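You operate a simulated robot arm through the tools that you are given. There is no shell and no other tool.

You are at the controls of a simulated two-armed robot. One attempt, no reset.

## Task
Pick up the cardboard core with one hand, pass it to the other hand and put it on the top of the load on the turntable. Put the steel cup in the inside of the wash basin. Put the herb label roll from the top of the check bench in the drip tray and the cheese label roll on the end of the sink top. Put the bucket labelled "26" from the top of the check bench on the middle of the check bench and the bucket that says "56" on the top of the weigh belt. Do these in any order. Set down upright: steel cup, label roll, bucket.

Only the result counts: the job must be done as asked and must still hold three seconds after the hand-in. Knocking over, shifting, dropping, spilling or breaking anything else fails it.

## Robot
Two 7-joint arms with two-finger parallel grippers on one trunk, on a base that drives. Base frame: it is fixed to the floor where the robot stands at the start and does not move with it; the origin is under the middle of the robot, x ahead of it, y to its left, z up. Lengths are in m, angles in degrees, forces in N, time in s.
The left shoulder is at the start at [0.07, 0.177, 0.969], the right one opposite. With the tool pointing down near the work surface each hand reaches from about 0.1 to 0.64 m from the robot's upright axis, wherever it stands, measured 20 degrees to its own side. Places, roughly: bucket [-2.75, -12.75, 1]; cardboard core (5x5x45 cm) [0.5, 0.2, 0.6]; drip tray (20x30 cm) [-2.08, -12.24, 0.86]; end of the sink top (18x26 cm) [0.7, -11.52, 0.9]; inside of the wash basin [0.6, -11.2, 0.7]; label roll [-2.25, -12.75, 1]; middle of the check bench [-3.7, -12.2, 0.9]; steel cup (8x8x9 cm) [-2.2, -12.5, 0.9]; top of the load on the turntable [0.9, 1.8, 0.6]; top of the weigh belt (42x24 cm) [-7.14, -11.7, 0.76]. Payload 3.43 kg a hand.
Tool frame (each hand has its own): the origin (TCP) lies between the finger pads and is the grasp point; the fingertips stand 0.03 m ahead of it; z points along the fingers, y is the line along which they close. Largest opening 0.094 m; finger width 0.028, thickness 0.01; the body of the gripper, 0.05 by 0.096 m, starts 0.055 m behind the TCP.
Orientation is told as [roll, pitch, yaw] about the base's x, y, z axes, in that order, counted from this pose: with the fingers straight down and closing along the base's y, the tool's x points along the base's -x, its y along +y and its z along -z.

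## Interface
- The arms move only by the tool send_rows. It takes "left_commands", "right_commands" or both (then of equal length, played together; a hand with none holds still); each is a list of rows, each an object of numbers (a shift or turn left out is 0, a gripper value left out holds the last): "x", "y", "z": the shift along the tool's x, y, z in units of 150 mm (1.0 is 150 mm); "ax", "ay", "az": the turn, a rotation vector about the tool's x, y, z in units of 180 degrees (1.0 is 180 degrees); "gripper": the closure, from 0 (fully open) to 1 (shut). In form: [{"x": .., "y": .., "z": .., "ax": .., "ay": .., "az": .., "gripper": ..}, ...]. A call has 1 to 20 rows; each row is the pose to reach, as a shift and turn from the pose commanded when the call began, along the tool's axes at that moment. A call with a number of a shift or a turn outside -1 to 1 is refused whole. Each row takes 0.2 s and may step no farther than 0.05 m and 8.6 degrees from the row before; otherwise, or with a gripper value out of range, the whole call is refused. A pose out of reach is approached as far as the arm can. The call stops where the force on the tool passes 40 N (or 10 N more than at its start, if that is more) or the arm is blocked; 0.2 s more then pass. Each finger travels about 0.153 m/s and halts on what it meets, pressing with about 31 N; the grip force reading is that of the motor and also rises with nothing between the fingers. The clock runs only during rows and for 0.2 s after the last one: add rows that repeat a pose to give the fingers time. The reply holds the time, the measured pose of the TCP, the force on the tool along the base axes, the opening and the grip force, in the units named above and with some noise, with the torque about the TCP (base axes, N m) and any sound that the robot's microphone picked up, and new pictures: "views" is both (left out), scene, wrist or none (wrist: the cameras of the hands that moved).
- Cameras (640 x 400 px; columns grow to the right, rows downward): "scene" is now at [0.1173, 0.0507, 1.2612]; the picture's right is [0.61, -0.79, 0.00], its down [-0.63, -0.49, -0.61] and it looks along [0.48, 0.37, -0.80] (base axes); focal length 288 px, centre (320, 200). "left" rides on the left gripper at [0.076, -0.014, -0.103] in its tool frame; the picture's right is [0.18, 0.98, 0.00], its down [-0.75, 0.14, -0.64] and it looks along [-0.63, 0.12, 0.77] (tool axes); focal length 243 px, centre (320, 200). "right" rides on the right gripper at [0.076, 0.014, -0.103] in its tool frame; the picture's right is [-0.18, 0.98, 0.00], its down [-0.75, -0.14, -0.64] and it looks along [-0.63, -0.12, 0.77] (tool axes); focal length 243 px, centre (320, 200). There is no depth. A picture from a camera that has moved, and an enlarged one, comes with that camera's place and axes in the base frame and with its lens. The place of the scene camera against the robot may be out by one fixed shift of up to 0.012 m in any direction.
- raise_lower(by): slides the trunk up (or, below 0, down) by that many m; the arms and the scene camera ride with it, the base frame stays. It gives what a move gives, with no picture.
- steer(legs): drives the robot by 1 to 6 legs, each [ahead, turn to the left] in m and degrees, along the robot's own axes; the way and the turn of a leg run together, so that a leg with both is an arc; at most 1.5 m and 180 degrees a leg. The arms and the cameras ride along, it lands a little off, and it stops where it bumps. It gives what a move gives, and a new picture of the scene camera.
- head_to(pan, tilt): turns the head with the scene camera to pan (to the left, within 86 degrees either way) and tilt (down, from -29 to 69), counted from straight ahead of the robot. It gives what a move gives, and a new picture of the scene camera.
- inspect(camera, box): a new picture of the part [left, top, right, bottom] of that camera's present view, enlarged. It takes no simulated time.
- hand_in(): hands the job in; it is judged then, once.

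Nothing tells you exact positions but the pictures and the camera data. Unless the task says otherwise, let go and move clear before handing in.

The tools are called after "Call:" by a JSON object that holds its "method" and its "body". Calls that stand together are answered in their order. send_rows: Moves the arms, as the interface text tells. Its arguments: {"type":"object","properties":{"left_commands":{"type":"array"},"right_commands":{"type":"array"},"views":{"type":"string","enum":["both","scene","wrist","none"]}},"required":[]} The other tools are called the same way: raise_lower (by) slides the trunk up or down; steer (legs) drives the base; head_to (pan, tilt) turns the head that bears the scene camera; inspect (camera, box) takes an enlarged picture of a part of a camera's view; hand_in () hands the job in.

At the start:

```text
time_s: 0.0
left_tcp_pos: [0.2993, 0.3543, 0.7579]
left_tcp_rot: [0.1, 0.1, -0.1]
left_force: [-0.9, 0.1, 0.2]
left_wrist_torque: [0.04, 0.01, -0.01]
left_gripper_width: 0.0941
left_grip_force: 0.0
right_tcp_pos: [0.358, 0.0214, 0.7877]
right_tcp_rot: [-0.1, 0.0, -0.1]
right_force: [-0.4, -0.6, -0.6]
right_wrist_torque: [0.01, -0.01, 0.01]
right_gripper_width: 0.0942
right_grip_force: 0.0
trunk travel left (down, up): [-0.549, 0.291]
robot x, y, heading: [0.0012, -0.0003, -0.2]
head pan, tilt: [37.7, 52.7]
```

scene: 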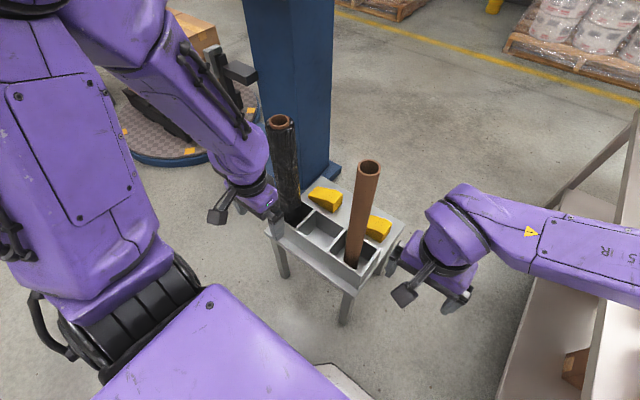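
right: 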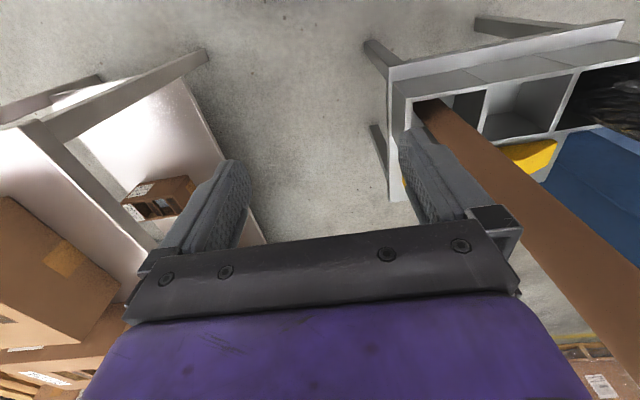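
left: 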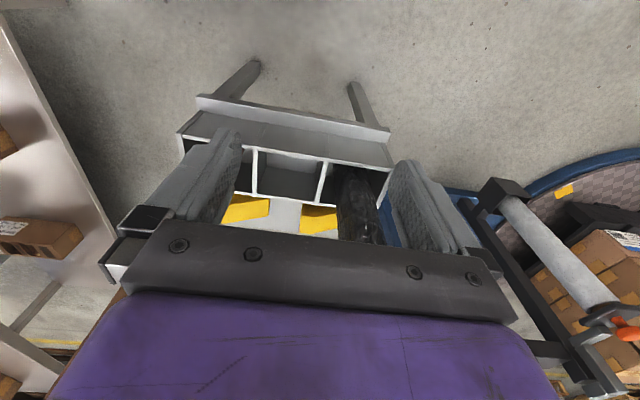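

I see a small stand with a brown cardboard core standing in one compartment and a dark wrapped roll in another, with the turntable behind on the left. I'll look closer at the stand and around before moving.

Call:
{"method": "inspect", "body": {"camera": "scene", "box": [220, 90, 440, 330]}}

Call:
{"method": "inspect", "body": {"camera": "left", "box": [120, 50, 480, 280]}}

Call:
{"method": "head_to", "body": {"pan": 70, "tilt": 25}}

```text
1.67 times, centred on (330, 210) of scene
camera zoom: at [0.1173, 0.0507, 1.2612], right [0.61, -0.79, 0.0], down [-0.63, -0.49, -0.61], along [0.48, 0.37, -0.8], focal length 480 px, centre (303, 183)
```

zoom: 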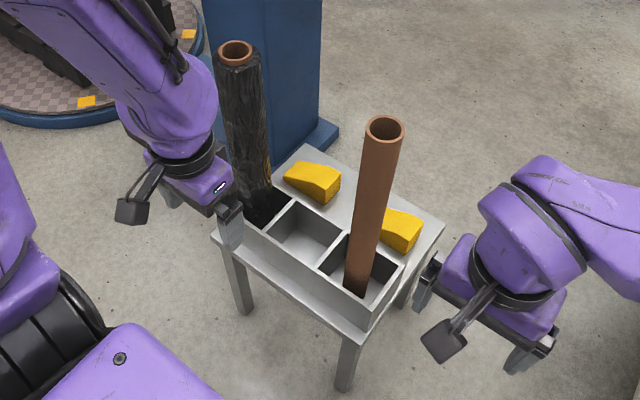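

```text
1.74 times, centred on (300, 165) of left
camera zoom: at [0.2223, 0.3389, 0.8626], right [-0.18, 0.98, 0.0], down [0.75, 0.14, 0.64], along [0.63, 0.12, -0.77], focal length 422 px, centre (355, 261)
```

zoom: 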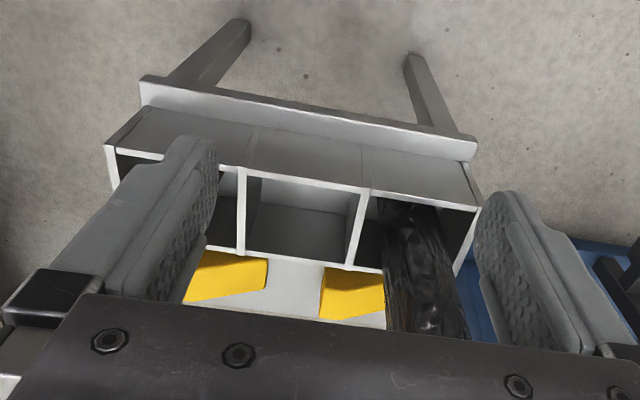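

```text
time_s: 1.0
left_tcp_pos: [0.299, 0.3535, 0.7583]
left_tcp_rot: [0.0, 0.1, 0.0]
left_force: [0.6, 0.0, 0.9]
left_wrist_torque: [-0.03, 0.0, 0.05]
left_gripper_width: 0.0942
left_grip_force: 0.1
right_tcp_pos: [0.3597, 0.0218, 0.7871]
right_tcp_rot: [0.1, 0.0, -0.1]
right_force: [0.3, -0.8, 0.2]
right_wrist_torque: [-0.02, -0.01, -0.01]
right_gripper_width: 0.094
right_grip_force: 0.1
trunk travel left (down, up): [-0.549, 0.291]
robot x, y, heading: [0.0026, 0.0014, 0.2]
head pan, tilt: [70.0, 25.0]
camera scene: at [0.0901, 0.0918, 1.3022], right [0.94, -0.34, 0.0], down [-0.15, -0.4, -0.91], along [0.31, 0.85, -0.42], focal length 288 px, centre (320, 200)
```

scene: 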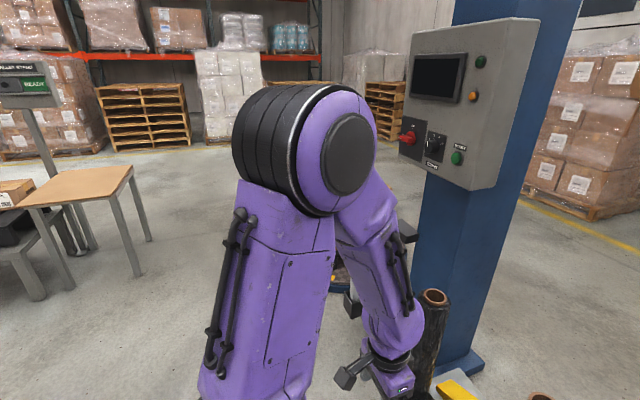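

The core stands near [0.50, 0.22], top around z 0.83; the blue mast is to its left. I'll keep surveying with the head to find the turntable load and the surrounding clearances.

Call:
{"method": "head_to", "body": {"pan": 86, "tilt": 40}}

Call:
{"method": "head_to", "body": {"pan": 45, "tilt": 30}}

Call:
{"method": "head_to", "body": {"pan": 0, "tilt": 30}}

Call:
{"method": "head_to", "body": {"pan": -50, "tilt": 30}}

Call:
{"method": "head_to", "body": {"pan": -86, "tilt": 20}}

```text
time_s: 1.8
left_tcp_pos: [0.2992, 0.3551, 0.759]
left_tcp_rot: [0.0, 0.1, 0.0]
left_force: [0.5, 0.2, 0.3]
left_wrist_torque: [-0.04, 0.0, 0.0]
left_gripper_width: 0.0939
left_grip_force: 0.0
right_tcp_pos: [0.3579, 0.0223, 0.7861]
right_tcp_rot: [0.0, -0.1, 0.0]
right_force: [-0.4, 0.5, 1.1]
right_wrist_torque: [-0.01, 0.01, 0.02]
right_gripper_width: 0.0939
right_grip_force: 0.1
trunk travel left (down, up): [-0.549, 0.291]
robot x, y, heading: [-0.0007, -0.0024, 0.3]
head pan, tilt: [85.9, 40.0]
camera scene: at [0.0646, 0.0901, 1.279], right [1.0, -0.07, 0.0], down [-0.05, -0.64, -0.77], along [0.05, 0.76, -0.64], focal length 288 px, centre (320, 200)
```

scene: 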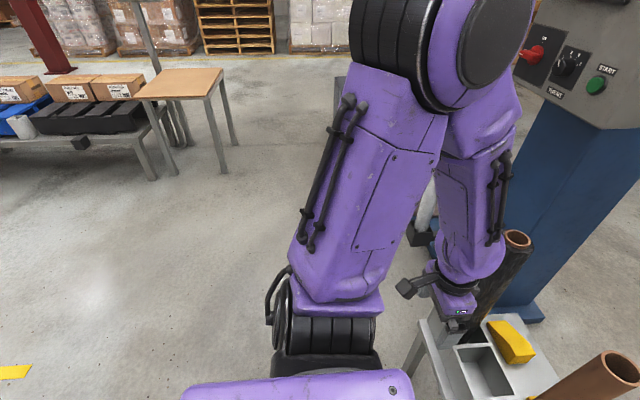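

```text
time_s: 2.9
left_tcp_pos: [0.2989, 0.355, 0.7598]
left_tcp_rot: [0.0, 0.1, -0.1]
left_force: [-0.5, -0.1, -0.6]
left_wrist_torque: [-0.02, 0.02, 0.02]
left_gripper_width: 0.094
left_grip_force: 0.0
right_tcp_pos: [0.3573, 0.0227, 0.7867]
right_tcp_rot: [0.0, 0.0, 0.0]
right_force: [-0.8, -0.2, 0.0]
right_wrist_torque: [-0.04, -0.01, -0.01]
right_gripper_width: 0.094
right_grip_force: 0.2
trunk travel left (down, up): [-0.549, 0.291]
robot x, y, heading: [0.0004, -0.0015, -0.2]
head pan, tilt: [45.0, 30.0]
camera scene: at [0.1223, 0.0693, 1.2943], right [0.71, -0.71, 0.0], down [-0.35, -0.35, -0.87], along [0.61, 0.61, -0.5], focal length 288 px, centre (320, 200)
```

scene: 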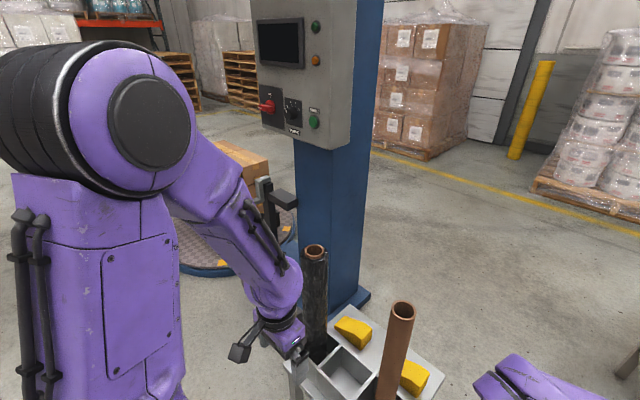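

```text
time_s: 4.0
left_tcp_pos: [0.2977, 0.3551, 0.7584]
left_tcp_rot: [0.0, 0.1, 0.0]
left_force: [0.0, -0.7, -0.1]
left_wrist_torque: [0.0, -0.02, -0.02]
left_gripper_width: 0.094
left_grip_force: 0.1
right_tcp_pos: [0.3576, 0.023, 0.7869]
right_tcp_rot: [-0.1, -0.1, 0.0]
right_force: [0.4, 0.3, 0.1]
right_wrist_torque: [-0.02, -0.05, 0.0]
right_gripper_width: 0.094
right_grip_force: 0.1
trunk travel left (down, up): [-0.549, 0.291]
robot x, y, heading: [-0.0001, -0.0019, 0.1]
head pan, tilt: [0.0, 30.0]
camera scene: at [0.1489, 0.0053, 1.2943], right [0.0, -1.0, 0.0], down [-0.5, 0.0, -0.87], along [0.87, 0.0, -0.5], focal length 288 px, centre (320, 200)
```

scene: 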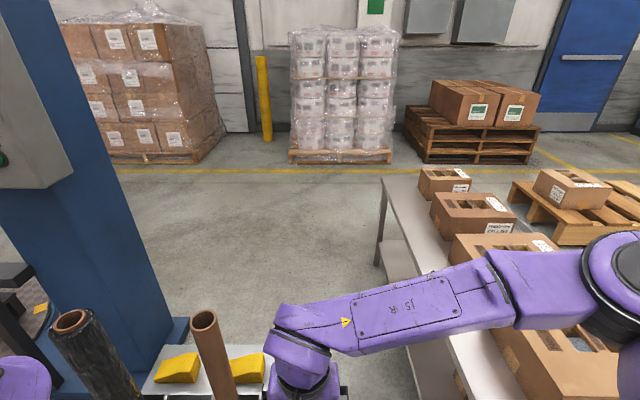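

```text
time_s: 5.2
left_tcp_pos: [0.2989, 0.3551, 0.7586]
left_tcp_rot: [0.1, 0.0, 0.0]
left_force: [-0.3, 0.2, -0.1]
left_wrist_torque: [-0.01, -0.01, -0.02]
left_gripper_width: 0.0938
left_grip_force: 0.1
right_tcp_pos: [0.3583, 0.0223, 0.7868]
right_tcp_rot: [0.0, 0.0, 0.1]
right_force: [0.0, 0.5, 0.2]
right_wrist_torque: [0.0, -0.04, 0.02]
right_gripper_width: 0.0942
right_grip_force: 0.1
trunk travel left (down, up): [-0.549, 0.291]
robot x, y, heading: [-0.0037, 0.0028, 0.0]
head pan, tilt: [-50.0, 30.0]
camera scene: at [0.1167, -0.064, 1.2943], right [-0.77, -0.64, 0.0], down [-0.32, 0.38, -0.87], along [0.56, -0.66, -0.5], focal length 288 px, centre (320, 200)
```

scene: 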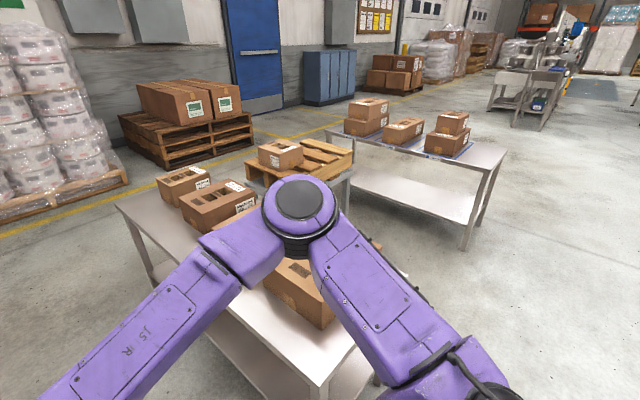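

```text
time_s: 6.2
left_tcp_pos: [0.2984, 0.355, 0.7592]
left_tcp_rot: [0.0, 0.1, -0.1]
left_force: [0.2, -0.1, -0.8]
left_wrist_torque: [0.0, -0.02, 0.0]
left_gripper_width: 0.0941
left_grip_force: 0.0
right_tcp_pos: [0.3591, 0.0225, 0.787]
right_tcp_rot: [0.0, 0.0, 0.0]
right_force: [0.8, -0.6, 0.3]
right_wrist_torque: [0.01, 0.01, 0.0]
right_gripper_width: 0.0942
right_grip_force: 0.0
trunk travel left (down, up): [-0.549, 0.291]
robot x, y, heading: [0.0022, -0.0004, -0.2]
head pan, tilt: [-85.9, 20.0]
camera scene: at [0.0651, -0.0877, 1.3104], right [-1.0, -0.07, 0.0], down [-0.02, 0.34, -0.94], along [0.07, -0.94, -0.34], focal length 288 px, centre (320, 200)
```

scene: 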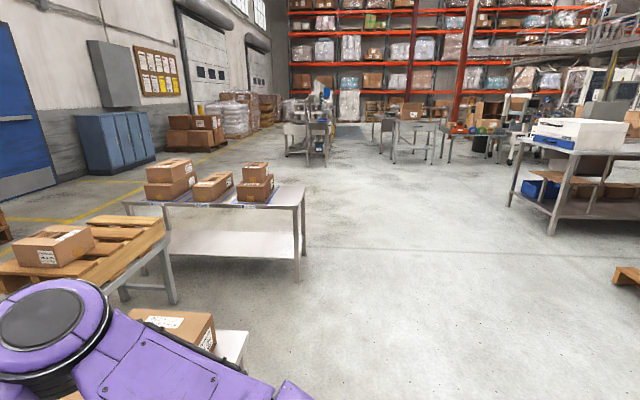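

The right side has a packed table close to the right arm, the aisle continues behind it toward the far stations. Now I look straight at the core again from a different pan to triangulate it.

Call:
{"method": "head_to", "body": {"pan": 15, "tilt": 50}}

Call:
{"method": "inspect", "body": {"camera": "scene", "box": [160, 100, 480, 300]}}

Call:
{"method": "inspect", "body": {"camera": "right", "box": [320, 0, 640, 400]}}

```text
time_s: 7.9
left_tcp_pos: [0.2981, 0.3553, 0.7584]
left_tcp_rot: [0.0, 0.1, 0.0]
left_force: [0.5, 0.8, 0.9]
left_wrist_torque: [0.02, 0.01, 0.03]
left_gripper_width: 0.094
left_grip_force: 0.0
right_tcp_pos: [0.3586, 0.0232, 0.787]
right_tcp_rot: [0.0, 0.0, -0.2]
right_force: [-0.4, -0.2, 1.1]
right_wrist_torque: [0.0, 0.01, -0.03]
right_gripper_width: 0.0942
right_grip_force: 0.1
trunk travel left (down, up): [-0.549, 0.291]
robot x, y, heading: [-0.0037, -0.0022, 0.0]
head pan, tilt: [15.0, 50.0]
camera scene: at [0.1328, 0.0251, 1.2648], right [0.26, -0.97, 0.0], down [-0.74, -0.2, -0.64], along [0.62, 0.17, -0.77], focal length 288 px, centre (320, 200)
```

scene: 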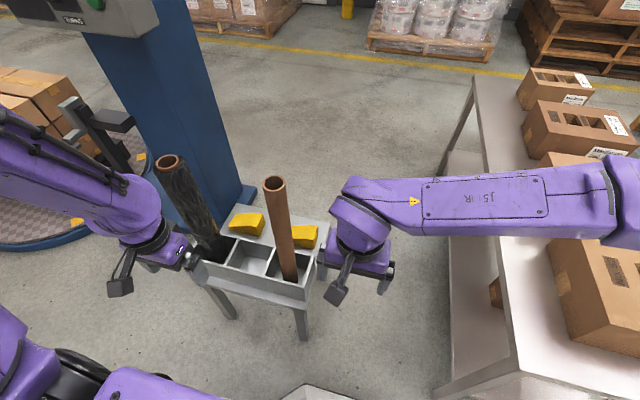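

```text
2.00 times, centred on (320, 200) of scene
camera zoom: at [0.1328, 0.0251, 1.2648], right [0.26, -0.97, 0.0], down [-0.74, -0.2, -0.64], along [0.62, 0.17, -0.77], focal length 576 px, centre (320, 200)
```

zoom: 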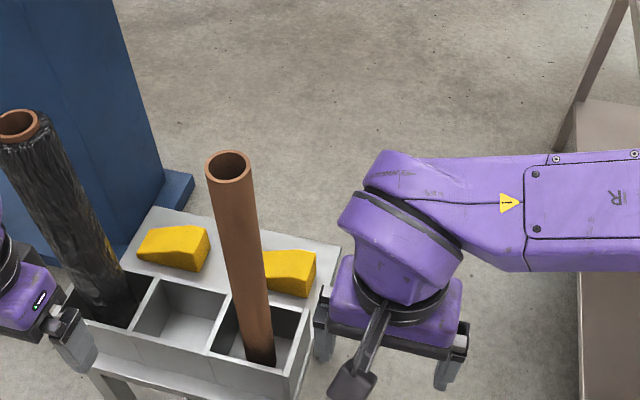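

```text
1.00 times, centred on (480, 200) of right (not enlarged: the box is as wide or as high as the picture)
camera zoom: at [0.2827, 0.0359, 0.89], right [0.18, 0.98, 0.0], down [0.75, -0.14, 0.64], along [0.63, -0.12, -0.77], focal length 243 px, centre (160, 200)
```

zoom: 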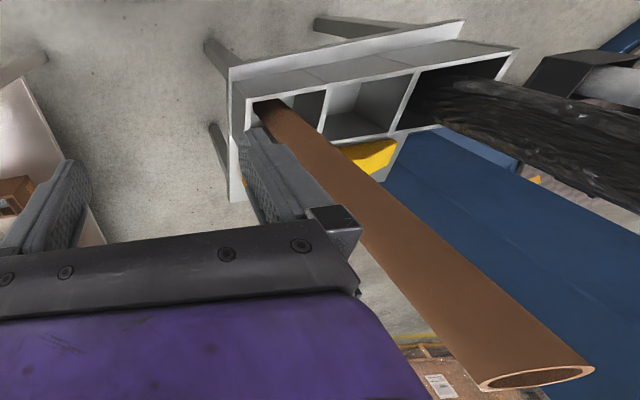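

The core is upright at about [0.482, 0.212], z 0.40 to 0.85, and the dark roll is 0.23 m to its left. I'll raise the left hand and bring it over the core.

Call:
{"method": "send_rows", "body": {"left_commands": [{"z": -0.25}, {"z": -0.5}, {"z": -0.75}, {"z": -1.0}, {"z": -1.0, "x": -0.2, "y": -0.15}, {"z": -1.0, "x": -0.4, "y": -0.3}, {"z": -1.0, "x": -0.6, "y": -0.5}, {"z": -1.0, "x": -0.8, "y": -0.7}, {"z": -1.0, "x": -0.8, "y": -0.7}], "views": "both"}}

```text
time_s: 9.9
left_tcp_pos: [0.4296, 0.2581, 0.8998]
left_tcp_rot: [-1.3, 0.2, 0.5]
left_force: [0.5, -0.6, -0.1]
left_wrist_torque: [-0.03, -0.01, 0.0]
left_gripper_width: 0.0938
left_grip_force: 0.0
left hand out of reach, approached as far as the arm can: row 2, 3, 4, 5, 6, 7, 8, 9
right_tcp_pos: [0.3588, 0.0215, 0.7859]
right_tcp_rot: [0.0, 0.0, 0.1]
right_force: [-0.1, 0.6, 0.0]
right_wrist_torque: [-0.01, 0.02, -0.04]
right_gripper_width: 0.0941
right_grip_force: 0.2
trunk travel left (down, up): [-0.549, 0.291]
robot x, y, heading: [-0.0005, 0.0028, -0.2]
head pan, tilt: [15.0, 50.0]
camera scene: at [0.1326, 0.0257, 1.2648], right [0.26, -0.97, 0.0], down [-0.74, -0.2, -0.64], along [0.62, 0.17, -0.77], focal length 288 px, centre (320, 200)
camera left: at [0.3527, 0.2445, 1.005], right [-0.19, 0.98, -0.02], down [0.75, 0.16, 0.64], along [0.63, 0.11, -0.77], focal length 243 px, centre (320, 200)
```

scene: 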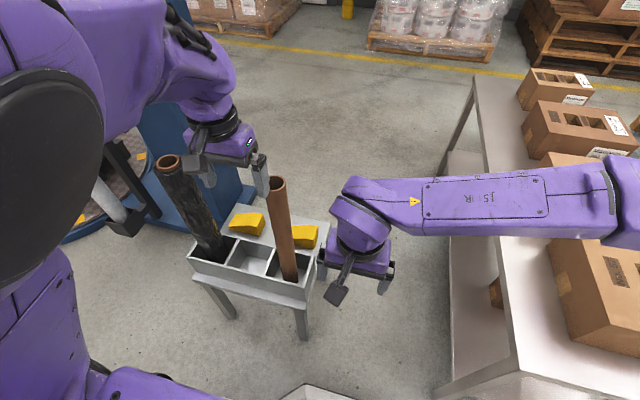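
left: 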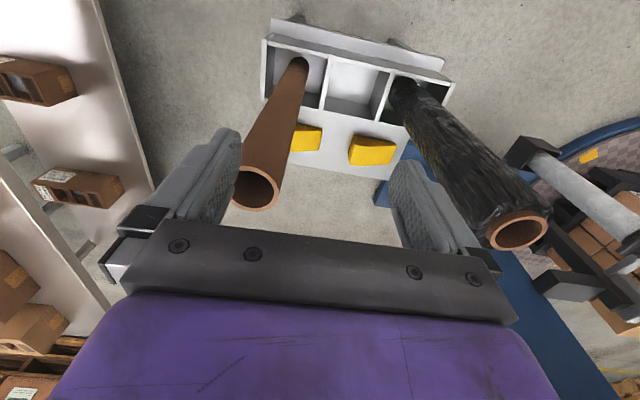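

The arm cannot stay pointing down that high; the core's top reads about [0.478, 0.213, 0.853]. I'll raise the trunk 0.10 m to give headroom and then line up.

Call:
{"method": "raise_lower", "body": {"by": 0.1}}

```text
time_s: 11.3
left_tcp_pos: [0.429, 0.2557, 1.0007]
left_tcp_rot: [-1.3, 0.2, 0.1]
left_force: [-0.3, -0.2, -0.4]
left_wrist_torque: [0.0, -0.01, 0.0]
left_gripper_width: 0.0941
left_grip_force: 0.1
right_tcp_pos: [0.358, 0.0229, 0.8881]
right_tcp_rot: [-0.1, 0.0, -0.1]
right_force: [-0.1, -0.2, -0.4]
right_wrist_torque: [-0.03, 0.01, 0.01]
right_gripper_width: 0.094
right_grip_force: 0.0
trunk travel left (down, up): [-0.649, 0.191]
robot x, y, heading: [-0.0025, 0.0005, 0.1]
head pan, tilt: [15.0, 50.0]
```

The trunk is up. I make a small move down and toward the core to see which reference the controller uses.

Call:
{"method": "send_rows", "body": {"left_commands": [{"z": 0.2}, {"z": 0.4}, {"z": 0.4}], "views": "none"}}

```text
time_s: 12.1
left_tcp_pos: [0.4277, 0.2572, 0.9416]
left_tcp_rot: [0.0, 0.1, 0.0]
left_force: [-0.3, 0.3, -0.1]
left_wrist_torque: [0.01, -0.05, -0.01]
left_gripper_width: 0.094
left_grip_force: 0.2
right_tcp_pos: [0.3583, 0.0208, 0.8867]
right_tcp_rot: [-0.1, 0.1, -0.1]
right_force: [0.0, -0.6, 0.0]
right_wrist_torque: [0.05, -0.02, 0.0]
right_gripper_width: 0.094
right_grip_force: 0.0
trunk travel left (down, up): [-0.649, 0.191]
robot x, y, heading: [0.0019, -0.004, 0.1]
head pan, tilt: [15.0, 50.0]
```

Now at [0.428, 0.257, 0.942] pointing straight down. I shift over the core's axis and check with the wrist camera.

Call:
{"method": "send_rows", "body": {"left_commands": [{"x": -0.17, "y": -0.15}, {"x": -0.342, "y": -0.295}, {"x": -0.342, "y": -0.295}], "views": "both"}}

```text
time_s: 12.9
left_tcp_pos: [0.4793, 0.2124, 0.9431]
left_tcp_rot: [-0.1, 0.2, 0.0]
left_force: [0.9, -1.0, 0.4]
left_wrist_torque: [0.02, 0.0, -0.01]
left_gripper_width: 0.0938
left_grip_force: 0.0
right_tcp_pos: [0.3576, 0.0228, 0.8869]
right_tcp_rot: [0.0, 0.0, 0.0]
right_force: [0.6, 0.2, -0.2]
right_wrist_torque: [-0.03, -0.02, -0.02]
right_gripper_width: 0.0941
right_grip_force: 0.0
trunk travel left (down, up): [-0.649, 0.191]
robot x, y, heading: [0.0002, 0.0006, 0.2]
head pan, tilt: [15.0, 50.0]
camera scene: at [0.1322, 0.0255, 1.3648], right [0.26, -0.97, 0.0], down [-0.74, -0.2, -0.64], along [0.62, 0.17, -0.77], focal length 288 px, centre (320, 200)
camera left: at [0.402, 0.1974, 1.048], right [-0.18, 0.98, 0.0], down [0.75, 0.14, 0.64], along [0.63, 0.12, -0.77], focal length 243 px, centre (320, 200)
```

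scene: 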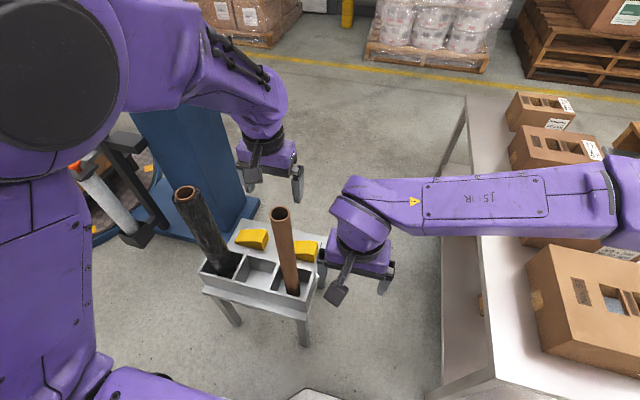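
left: 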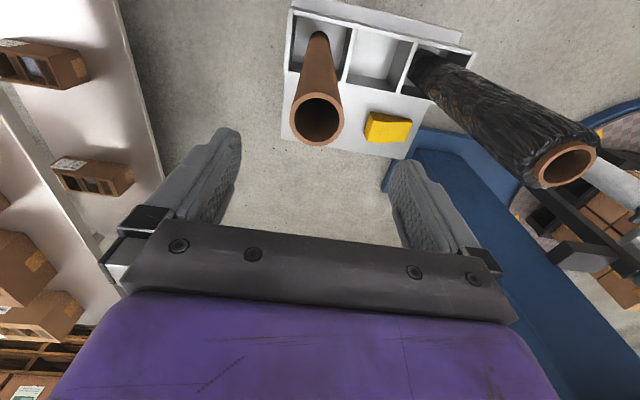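

The core's open top is centred under the left gripper. I descend to z 0.815 and close on it.

Call:
{"method": "send_rows", "body": {"left_commands": [{"z": 0.15}, {"z": 0.3}, {"z": 0.45}, {"z": 0.6}, {"z": 0.73}, {"z": 0.84}, {"z": 0.84}], "views": "wrist"}}

```text
time_s: 14.5
left_tcp_pos: [0.4796, 0.2131, 0.8163]
left_tcp_rot: [-0.1, 0.1, 0.0]
left_force: [-0.1, 0.3, -0.6]
left_wrist_torque: [0.0, 0.02, 0.04]
left_gripper_width: 0.0941
left_grip_force: 0.1
right_tcp_pos: [0.3579, 0.0216, 0.8859]
right_tcp_rot: [0.1, 0.1, 0.0]
right_force: [0.3, -0.1, 0.8]
right_wrist_torque: [-0.02, -0.01, 0.04]
right_gripper_width: 0.0939
right_grip_force: 0.1
trunk travel left (down, up): [-0.649, 0.191]
robot x, y, heading: [0.001, 0.0011, -0.3]
head pan, tilt: [15.0, 50.0]
camera left: at [0.4036, 0.1974, 0.9198], right [-0.18, 0.98, 0.0], down [0.76, 0.14, 0.64], along [0.63, 0.12, -0.77], focal length 243 px, centre (320, 200)
```

left: 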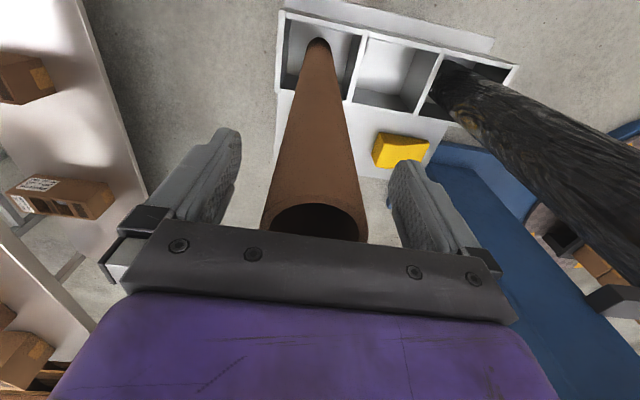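

The core is between the left fingers. I close on it and wait for the grip to settle.

Call:
{"method": "send_rows", "body": {"left_commands": [{"gripper": 1.0}, {"gripper": 1.0}, {"gripper": 1.0}], "views": "wrist"}}

```text
time_s: 15.3
left_tcp_pos: [0.4796, 0.2125, 0.8158]
left_tcp_rot: [-0.1, 0.2, 0.0]
left_force: [-0.7, -1.0, 0.2]
left_wrist_torque: [0.03, 0.03, 0.03]
left_gripper_width: 0.0452
left_grip_force: 30.6
right_tcp_pos: [0.3582, 0.0223, 0.8877]
right_tcp_rot: [-0.1, 0.0, 0.0]
right_force: [0.7, 0.4, 0.3]
right_wrist_torque: [-0.01, 0.02, 0.03]
right_gripper_width: 0.0939
right_grip_force: 0.1
trunk travel left (down, up): [-0.649, 0.191]
robot x, y, heading: [0.0031, -0.001, 0.0]
head pan, tilt: [15.0, 50.0]
camera left: at [0.4039, 0.1976, 0.9198], right [-0.18, 0.98, 0.0], down [0.76, 0.14, 0.64], along [0.63, 0.12, -0.77], focal length 243 px, centre (320, 200)
```

left: 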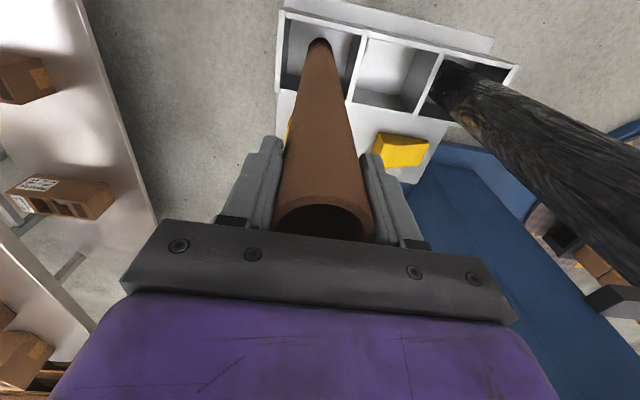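

The core is gripped (opening 0.045, 31 N). I lift it out of the compartment with the trunk.

Call:
{"method": "raise_lower", "body": {"by": 0.185}}

Call:
{"method": "head_to", "body": {"pan": 10, "tilt": 50}}

```text
time_s: 17.3
left_tcp_pos: [0.481, 0.2136, 0.9996]
left_tcp_rot: [-0.1, 0.3, 0.1]
left_force: [0.0, 1.0, -0.6]
left_wrist_torque: [-0.03, 0.02, -0.02]
left_gripper_width: 0.0451
left_grip_force: 30.3
right_tcp_pos: [0.3577, 0.0223, 1.0718]
right_tcp_rot: [-0.1, 0.0, 0.0]
right_force: [0.2, -0.9, 0.5]
right_wrist_torque: [0.02, 0.01, -0.02]
right_gripper_width: 0.094
right_grip_force: 0.0
trunk travel left (down, up): [-0.834, 0.006]
robot x, y, heading: [0.0004, -0.0022, -0.1]
head pan, tilt: [15.0, 50.0]
```

```text
time_s: 18.0
left_tcp_pos: [0.4801, 0.2114, 0.9991]
left_tcp_rot: [-0.1, 0.2, 0.0]
left_force: [-0.8, 0.4, -1.3]
left_wrist_torque: [-0.02, 0.02, 0.0]
left_gripper_width: 0.0453
left_grip_force: 30.7
right_tcp_pos: [0.3595, 0.0233, 1.0724]
right_tcp_rot: [0.0, 0.0, 0.0]
right_force: [0.3, 0.2, -0.8]
right_wrist_torque: [-0.01, 0.01, 0.05]
right_gripper_width: 0.0938
right_grip_force: 0.2
trunk travel left (down, up): [-0.834, 0.006]
robot x, y, heading: [-0.0003, -0.0001, 0.2]
head pan, tilt: [10.0, 50.0]
camera scene: at [0.1346, 0.0186, 1.5497], right [0.17, -0.98, 0.0], down [-0.75, -0.13, -0.64], along [0.63, 0.11, -0.77], focal length 288 px, centre (320, 200)
```

scene: 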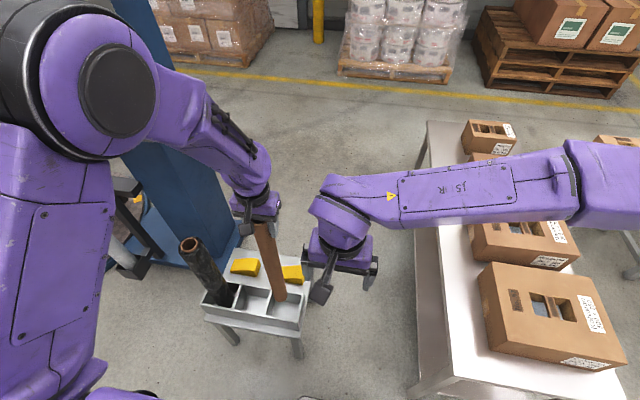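

The core is out of the stand. I back away 0.4 m to have free room for the handover.

Call:
{"method": "steer", "body": {"legs": [[-0.4, 0]]}}

```text
time_s: 20.4
left_tcp_pos: [0.0854, 0.213, 1.0006]
left_tcp_rot: [-0.1, 0.2, 0.1]
left_force: [-0.3, -0.5, -0.9]
left_wrist_torque: [-0.02, -0.04, 0.01]
left_gripper_width: 0.0451
left_grip_force: 31.0
right_tcp_pos: [-0.0349, 0.0214, 1.0713]
right_tcp_rot: [0.1, 0.2, 0.1]
right_force: [0.2, -0.9, 0.7]
right_wrist_torque: [0.02, -0.01, -0.02]
right_gripper_width: 0.0942
right_grip_force: 0.1
trunk travel left (down, up): [-0.834, 0.006]
robot x, y, heading: [-0.3943, 0.0016, 0.0]
head pan, tilt: [10.0, 50.0]
camera scene: at [-0.2589, 0.0185, 1.5496], right [0.18, -0.98, 0.0], down [-0.75, -0.13, -0.64], along [0.63, 0.11, -0.77], focal length 288 px, centre (320, 200)
```

scene: 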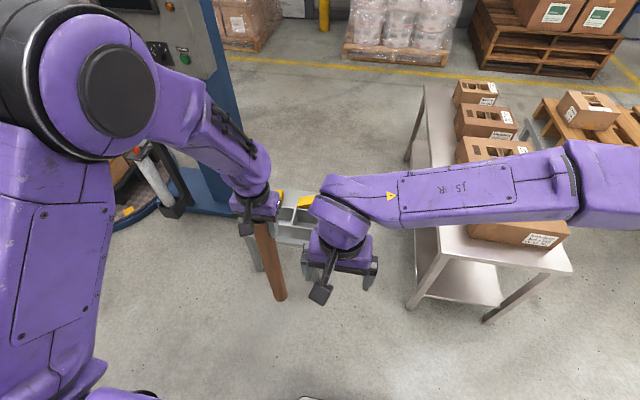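

Clear of the stand now. I look at the turntable load from here before the handover.

Call:
{"method": "head_to", "body": {"pan": 60, "tilt": 30}}

Call:
{"method": "head_to", "body": {"pan": 30, "tilt": 35}}

```text
time_s: 21.6
left_tcp_pos: [0.0848, 0.2136, 1.0012]
left_tcp_rot: [-0.1, 0.2, 0.1]
left_force: [-0.8, 0.3, -0.7]
left_wrist_torque: [-0.06, -0.01, 0.0]
left_gripper_width: 0.0452
left_grip_force: 31.2
right_tcp_pos: [-0.0363, 0.0217, 1.0714]
right_tcp_rot: [0.0, 0.0, 0.2]
right_force: [-0.4, -0.3, -0.2]
right_wrist_torque: [0.0, 0.02, -0.04]
right_gripper_width: 0.0937
right_grip_force: 0.0
trunk travel left (down, up): [-0.834, 0.006]
robot x, y, heading: [-0.3938, -0.001, 0.2]
head pan, tilt: [60.0, 30.0]
camera scene: at [-0.2908, 0.0833, 1.5792], right [0.87, -0.5, 0.0], down [-0.25, -0.43, -0.87], along [0.43, 0.75, -0.5], focal length 288 px, centre (320, 200)
```

scene: 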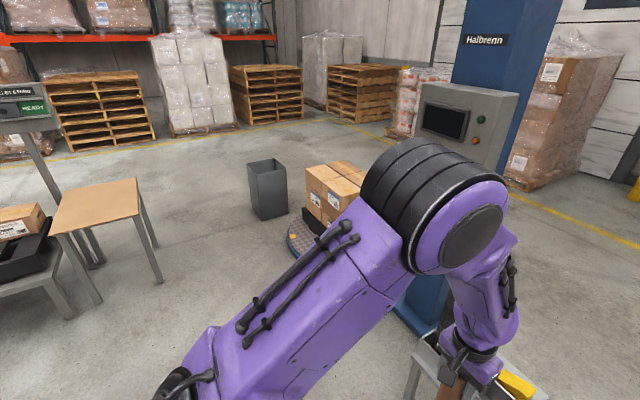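

```text
time_s: 22.6
left_tcp_pos: [0.0856, 0.2134, 0.9996]
left_tcp_rot: [-0.2, 0.1, 0.0]
left_force: [1.0, -0.7, -1.4]
left_wrist_torque: [-0.01, 0.0, 0.05]
left_gripper_width: 0.0454
left_grip_force: 31.1
right_tcp_pos: [-0.037, 0.0229, 1.0718]
right_tcp_rot: [0.0, 0.0, 0.1]
right_force: [0.3, 0.2, -0.2]
right_wrist_torque: [0.03, -0.01, -0.01]
right_gripper_width: 0.0939
right_grip_force: 0.0
trunk travel left (down, up): [-0.834, 0.006]
robot x, y, heading: [-0.3951, -0.0025, -0.1]
head pan, tilt: [30.0, 35.0]
camera scene: at [-0.26, 0.0492, 1.5715], right [0.5, -0.86, 0.0], down [-0.5, -0.29, -0.82], along [0.71, 0.41, -0.57], focal length 288 px, centre (320, 200)
```

scene: 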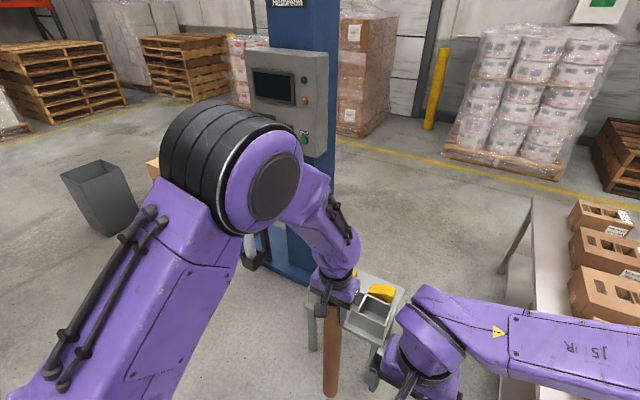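

The load (small cartons) sits on the turntable behind the mast, with a bin near [0.44, 2.5]. I check the robot's own base footprint by looking steeply down.

Call:
{"method": "head_to", "body": {"pan": 0, "tilt": 69}}

Call:
{"method": "head_to", "body": {"pan": -60, "tilt": 69}}

```text
time_s: 23.6
left_tcp_pos: [0.0854, 0.2132, 1.0008]
left_tcp_rot: [-0.1, 0.2, 0.1]
left_force: [-0.8, 0.1, -1.0]
left_wrist_torque: [0.01, 0.02, 0.01]
left_gripper_width: 0.0451
left_grip_force: 31.0
right_tcp_pos: [-0.0364, 0.0226, 1.0725]
right_tcp_rot: [0.0, 0.0, 0.1]
right_force: [0.3, 0.0, -0.3]
right_wrist_torque: [-0.01, -0.01, 0.01]
right_gripper_width: 0.0942
right_grip_force: 0.1
trunk travel left (down, up): [-0.834, 0.006]
robot x, y, heading: [-0.4, 0.0002, 0.2]
head pan, tilt: [0.0, 68.8]
camera scene: at [-0.2801, 0.0051, 1.5279], right [0.0, -1.0, 0.0], down [-0.93, 0.0, -0.36], along [0.36, 0.0, -0.93], focal length 288 px, centre (320, 200)
```

scene: 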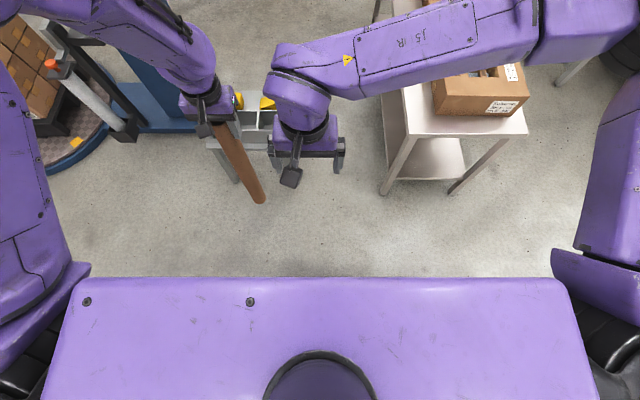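

```text
time_s: 24.9
left_tcp_pos: [0.0849, 0.2129, 1.001]
left_tcp_rot: [-0.2, 0.2, 0.1]
left_force: [-0.3, -0.2, -0.5]
left_wrist_torque: [0.0, 0.02, 0.03]
left_gripper_width: 0.0453
left_grip_force: 30.8
right_tcp_pos: [-0.0366, 0.0224, 1.0715]
right_tcp_rot: [0.0, 0.1, 0.1]
right_force: [1.0, 0.2, 0.3]
right_wrist_torque: [-0.01, -0.04, -0.05]
right_gripper_width: 0.0938
right_grip_force: 0.0
trunk travel left (down, up): [-0.834, 0.006]
robot x, y, heading: [-0.3923, -0.0019, 0.3]
head pan, tilt: [-60.0, 68.8]
camera scene: at [-0.308, -0.0434, 1.5278], right [-0.86, -0.5, 0.0], down [-0.47, 0.81, -0.36], along [0.18, -0.31, -0.93], focal length 288 px, centre (320, 200)
```

scene: 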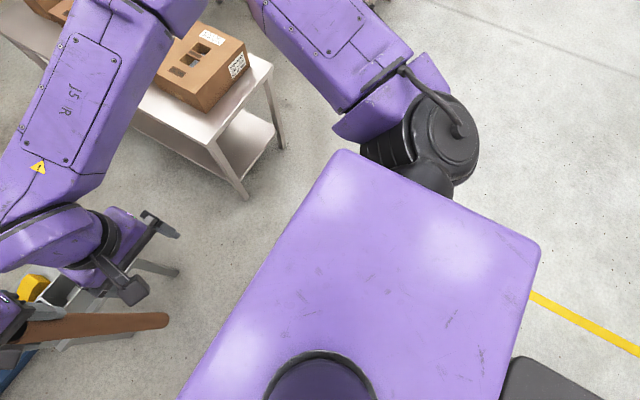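

The base front is about 0.27 m ahead of the axis, and there is free room here. I move the empty right hand aside and lower, and start yawing it so it can grip the core from the side.

Call:
{"method": "send_rows", "body": {"right_commands": [{"y": -0.2, "z": 0.16}, {"y": -0.4, "z": 0.32}, {"y": -0.6, "z": 0.48}, {"y": -0.8, "z": 0.64}, {"y": -1.0, "z": 0.8}, {"y": -1.0, "z": 0.8, "az": -0.045}, {"y": -1.0, "z": 0.8, "az": -0.09}, {"y": -1.0, "z": 0.8, "az": -0.135}, {"y": -1.0, "z": 0.8, "az": -0.18}, {"y": -1.0, "z": 0.8, "az": -0.22}, {"y": -1.0, "z": 0.8, "az": -0.25}, {"y": -1.0, "z": 0.8, "az": -0.25}], "views": "none"}}

Call:
{"method": "head_to", "body": {"pan": 0, "tilt": 50}}

```text
time_s: 27.5
left_tcp_pos: [0.0844, 0.2124, 1.0009]
left_tcp_rot: [-0.1, 0.2, 0.1]
left_force: [-0.5, -0.3, -0.9]
left_wrist_torque: [-0.04, 0.0, -0.01]
left_gripper_width: 0.0453
left_grip_force: 31.1
right_tcp_pos: [-0.0354, -0.1274, 0.9532]
right_tcp_rot: [0.0, 0.0, 45.2]
right_force: [-0.3, 0.0, -0.5]
right_wrist_torque: [0.0, 0.01, 0.01]
right_gripper_width: 0.0939
right_grip_force: 0.0
trunk travel left (down, up): [-0.834, 0.006]
robot x, y, heading: [-0.3951, 0.0016, 0.1]
head pan, tilt: [-60.0, 68.8]
```

```text
time_s: 28.8
left_tcp_pos: [0.0851, 0.2127, 1.0008]
left_tcp_rot: [-0.2, 0.1, 0.1]
left_force: [-0.4, 0.5, -0.9]
left_wrist_torque: [-0.01, 0.02, -0.02]
left_gripper_width: 0.0454
left_grip_force: 31.3
right_tcp_pos: [-0.0356, -0.1271, 0.9536]
right_tcp_rot: [0.0, 0.1, 45.1]
right_force: [0.9, 0.4, 0.1]
right_wrist_torque: [0.01, 0.02, -0.02]
right_gripper_width: 0.0939
right_grip_force: 0.0
trunk travel left (down, up): [-0.834, 0.006]
robot x, y, heading: [-0.3988, -0.0028, 0.1]
head pan, tilt: [0.0, 50.0]
camera scene: at [-0.2591, 0.0049, 1.5497], right [0.0, -1.0, 0.0], down [-0.77, 0.0, -0.64], along [0.64, 0.0, -0.77], focal length 288 px, centre (320, 200)
```

scene: 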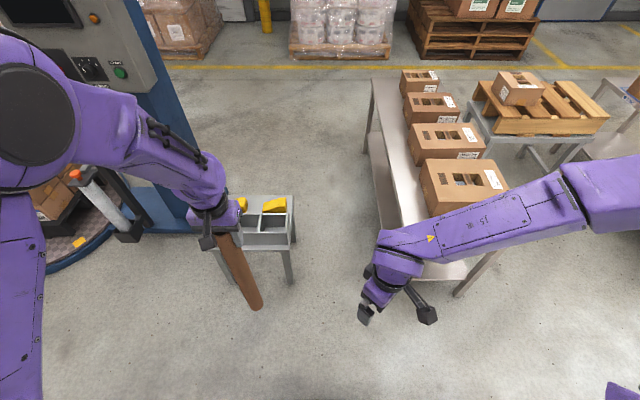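

The right hand is yawed 45°, clear of the core. Next I swing it to point horizontally and bring it near the core's middle height.

Call:
{"method": "send_rows", "body": {"right_commands": [{"x": -0.07, "y": 0.047, "z": 0.083, "ay": -0.042}, {"x": -0.14, "y": 0.094, "z": 0.167, "ay": -0.084}, {"x": -0.21, "y": 0.141, "z": 0.25, "ay": -0.126}, {"x": -0.28, "y": 0.188, "z": 0.333, "ay": -0.168}, {"x": -0.35, "y": 0.235, "z": 0.417, "ay": -0.21}, {"x": -0.42, "y": 0.283, "z": 0.5, "ay": -0.252}, {"x": -0.49, "y": 0.33, "z": 0.583, "ay": -0.294}, {"x": -0.56, "y": 0.377, "z": 0.667, "ay": -0.336}, {"x": -0.63, "y": 0.424, "z": 0.75, "ay": -0.378}, {"x": -0.7, "y": 0.471, "z": 0.833, "ay": -0.42}, {"x": -0.77, "y": 0.518, "z": 0.917, "ay": -0.462}, {"x": -0.829, "y": 0.565, "z": 1.0, "ay": -0.5}, {"x": -0.829, "y": 0.565, "z": 1.0, "ay": -0.5}], "views": "both"}}

```text
time_s: 31.6
left_tcp_pos: [0.085, 0.213, 1.0016]
left_tcp_rot: [-0.1, 0.2, 0.1]
left_force: [0.0, 0.3, -2.1]
left_wrist_torque: [-0.01, 0.02, 0.01]
left_gripper_width: 0.0452
left_grip_force: 31.1
right_tcp_pos: [-0.0079, 0.0218, 0.8018]
right_tcp_rot: [148.4, -89.9, -103.2]
right_force: [0.3, 0.7, -0.3]
right_wrist_torque: [-0.01, 0.02, 0.0]
right_gripper_width: 0.0942
right_grip_force: 0.1
trunk travel left (down, up): [-0.834, 0.006]
robot x, y, heading: [-0.3954, -0.0027, -0.1]
head pan, tilt: [0.0, 50.0]
camera scene: at [-0.2592, 0.0047, 1.5498], right [0.0, -1.0, 0.0], down [-0.77, 0.0, -0.64], along [0.64, 0.0, -0.77], focal length 288 px, centre (320, 200)
camera right: at [-0.0904, -0.0422, 0.7261], right [-0.7, 0.69, 0.18], down [-0.35, -0.56, 0.75], along [0.62, 0.46, 0.63], focal length 243 px, centre (320, 200)
```

scene: 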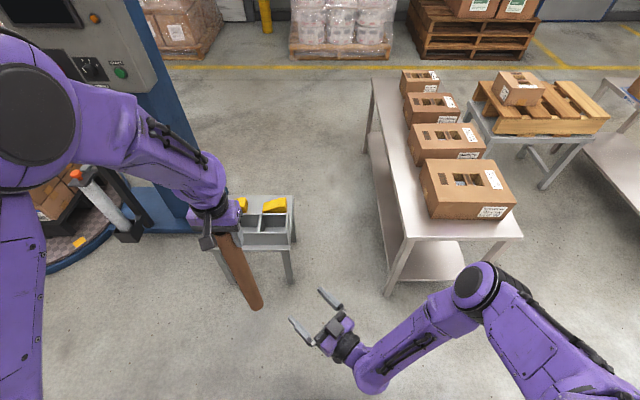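
right: 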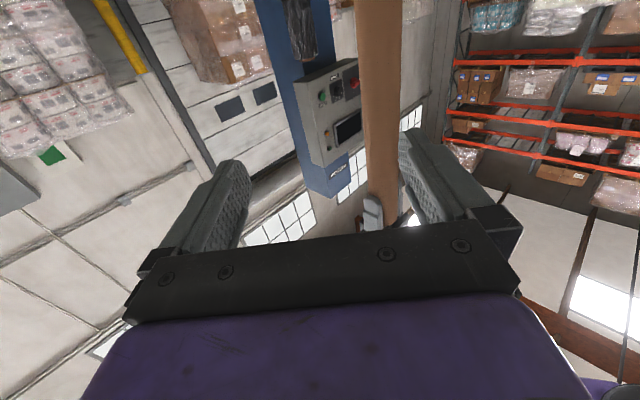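

The right hand points diagonally forward at the core's mid height. I bring the left hand with the core onto the right hand's approach line.

Call:
{"method": "send_rows", "body": {"left_commands": [{"y": -0.16}, {"y": -0.32}, {"y": -0.48}, {"y": -0.65}, {"y": -0.65}], "views": "none"}}

Call:
{"method": "inspect", "body": {"camera": "right", "box": [0, 0, 640, 400]}}

Call:
{"method": "inspect", "body": {"camera": "scene", "box": [160, 150, 480, 350]}}

```text
time_s: 32.8
left_tcp_pos: [0.0856, 0.1167, 1.0001]
left_tcp_rot: [-0.1, 0.2, 0.1]
left_force: [0.2, 0.7, -1.3]
left_wrist_torque: [0.0, 0.01, -0.01]
left_gripper_width: 0.0454
left_grip_force: 30.9
right_tcp_pos: [-0.0079, 0.0216, 0.8018]
right_tcp_rot: [-28.3, -89.9, 73.4]
right_force: [0.1, -0.7, -0.7]
right_wrist_torque: [0.01, 0.0, -0.02]
right_gripper_width: 0.094
right_grip_force: 0.0
trunk travel left (down, up): [-0.834, 0.006]
robot x, y, heading: [-0.395, -0.0015, 0.0]
head pan, tilt: [0.0, 50.0]
```

```text
1.00 times, centred on (320, 200) of right (not enlarged: the box is as wide or as high as the picture)
camera zoom: at [-0.0902, -0.0421, 0.7264], right [-0.7, 0.69, 0.18], down [-0.35, -0.55, 0.75], along [0.62, 0.46, 0.63], focal length 243 px, centre (320, 200)
```

zoom: 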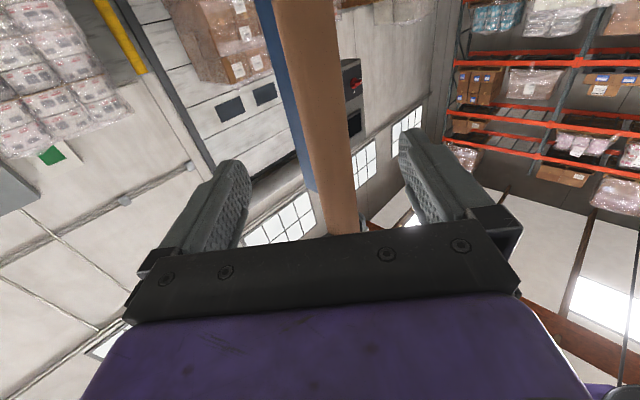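

```text
2.00 times, centred on (320, 250) of scene
camera zoom: at [-0.2591, 0.0056, 1.5498], right [0.0, -1.0, 0.0], down [-0.77, 0.0, -0.64], along [0.64, 0.0, -0.77], focal length 576 px, centre (320, 100)
```

zoom: 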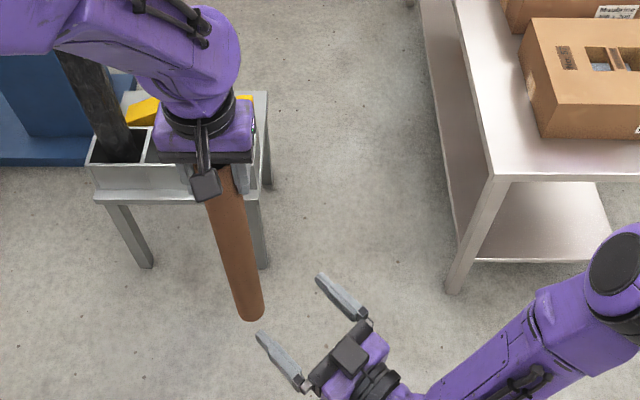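

The core lies between the right fingers' approach lines. I advance the right hand 0.13 m onto it.

Call:
{"method": "send_rows", "body": {"right_commands": [{"z": 0.18}, {"z": 0.36}, {"z": 0.54}, {"z": 0.72}, {"z": 0.88}, {"z": 0.88}], "views": "both"}}

```text
time_s: 34.2
left_tcp_pos: [0.0857, 0.1167, 1.0007]
left_tcp_rot: [-0.1, 0.1, 0.1]
left_force: [-0.3, -0.3, -0.7]
left_wrist_torque: [-0.03, -0.03, -0.02]
left_gripper_width: 0.0453
left_grip_force: 30.9
right_tcp_pos: [0.0839, 0.1134, 0.8025]
right_tcp_rot: [113.6, -90.1, -68.5]
right_force: [-0.8, 0.1, 0.1]
right_wrist_torque: [0.03, 0.03, 0.02]
right_gripper_width: 0.0941
right_grip_force: 0.0
trunk travel left (down, up): [-0.834, 0.006]
robot x, y, heading: [-0.3963, -0.0024, 0.1]
head pan, tilt: [0.0, 50.0]
camera scene: at [-0.2592, 0.0044, 1.5498], right [0.0, -1.0, 0.0], down [-0.77, 0.0, -0.64], along [0.64, 0.0, -0.77], focal length 288 px, centre (320, 200)
camera right: at [0.0022, 0.05, 0.7277], right [-0.7, 0.69, 0.18], down [-0.35, -0.55, 0.75], along [0.62, 0.46, 0.63], focal length 243 px, centre (320, 200)
```

scene: 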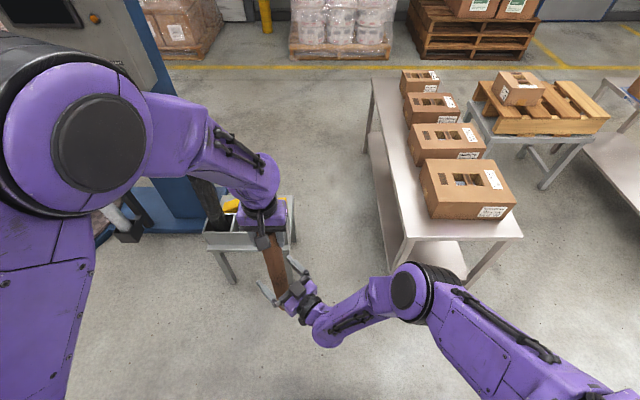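
right: 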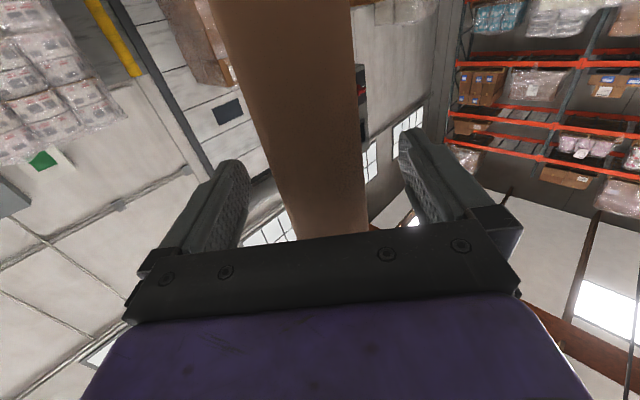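

The core sits between the right fingers at mid height. I close the right gripper while the left still holds.

Call:
{"method": "send_rows", "body": {"right_commands": [{"gripper": 1.0}, {"gripper": 1.0}, {"gripper": 1.0}, {"gripper": 1.0}], "views": "none"}}

```text
time_s: 35.2
left_tcp_pos: [0.0856, 0.1172, 1.0006]
left_tcp_rot: [-0.1, 0.1, 0.1]
left_force: [0.8, -4.4, -2.5]
left_wrist_torque: [-0.72, -0.23, 0.06]
left_gripper_width: 0.0451
left_grip_force: 31.2
right_tcp_pos: [0.0841, 0.1139, 0.8032]
right_tcp_rot: [8.8, -90.0, 36.4]
right_force: [-1.2, 4.0, 0.2]
right_wrist_torque: [-0.09, -0.09, -0.05]
right_gripper_width: 0.0485
right_grip_force: 30.9
trunk travel left (down, up): [-0.834, 0.006]
robot x, y, heading: [-0.3971, -0.0025, 0.1]
head pan, tilt: [0.0, 50.0]
```

Both hands hold it (right opening 0.0485, 31 N). Now the left hand lets go and rises straight up off the core.

Call:
{"method": "send_rows", "body": {"left_commands": [{"gripper": 0.0}, {"gripper": 0.0}, {"gripper": 0.0}, {"z": -0.2}, {"z": -0.4}, {"z": -0.6}, {"z": -0.8}, {"z": -0.8}], "views": "both"}}

```text
time_s: 37.0
left_tcp_pos: [0.0845, 0.1176, 1.1204]
left_tcp_rot: [-0.1, 0.3, 0.2]
left_force: [0.4, 0.1, 0.0]
left_wrist_torque: [0.0, -0.02, 0.0]
left_gripper_width: 0.0939
left_grip_force: 0.0
right_tcp_pos: [0.0842, 0.1127, 0.803]
right_tcp_rot: [37.0, -90.0, 7.9]
right_force: [0.0, -0.8, 0.2]
right_wrist_torque: [0.02, -0.01, 0.01]
right_gripper_width: 0.0483
right_grip_force: 30.7
trunk travel left (down, up): [-0.834, 0.006]
robot x, y, heading: [-0.3941, -0.0016, 0.0]
head pan, tilt: [0.0, 50.0]
camera scene: at [-0.2585, 0.005, 1.5497], right [0.0, -1.0, 0.0], down [-0.77, 0.0, -0.64], along [0.64, 0.0, -0.77], focal length 288 px, centre (320, 200)
camera left: at [0.0085, 0.1018, 1.2253], right [-0.19, 0.98, 0.0], down [0.76, 0.14, 0.64], along [0.63, 0.12, -0.77], focal length 243 px, centre (320, 200)
```

scene: 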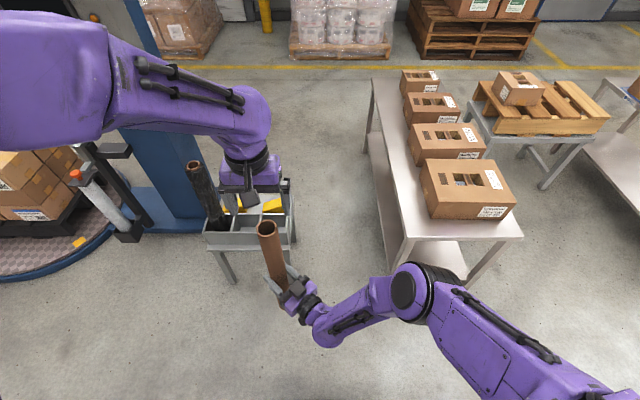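
left: 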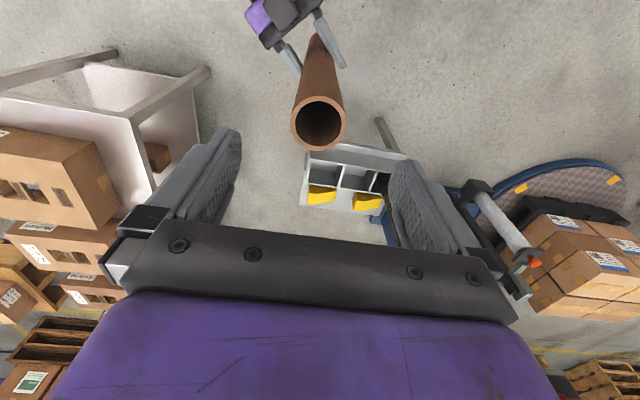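

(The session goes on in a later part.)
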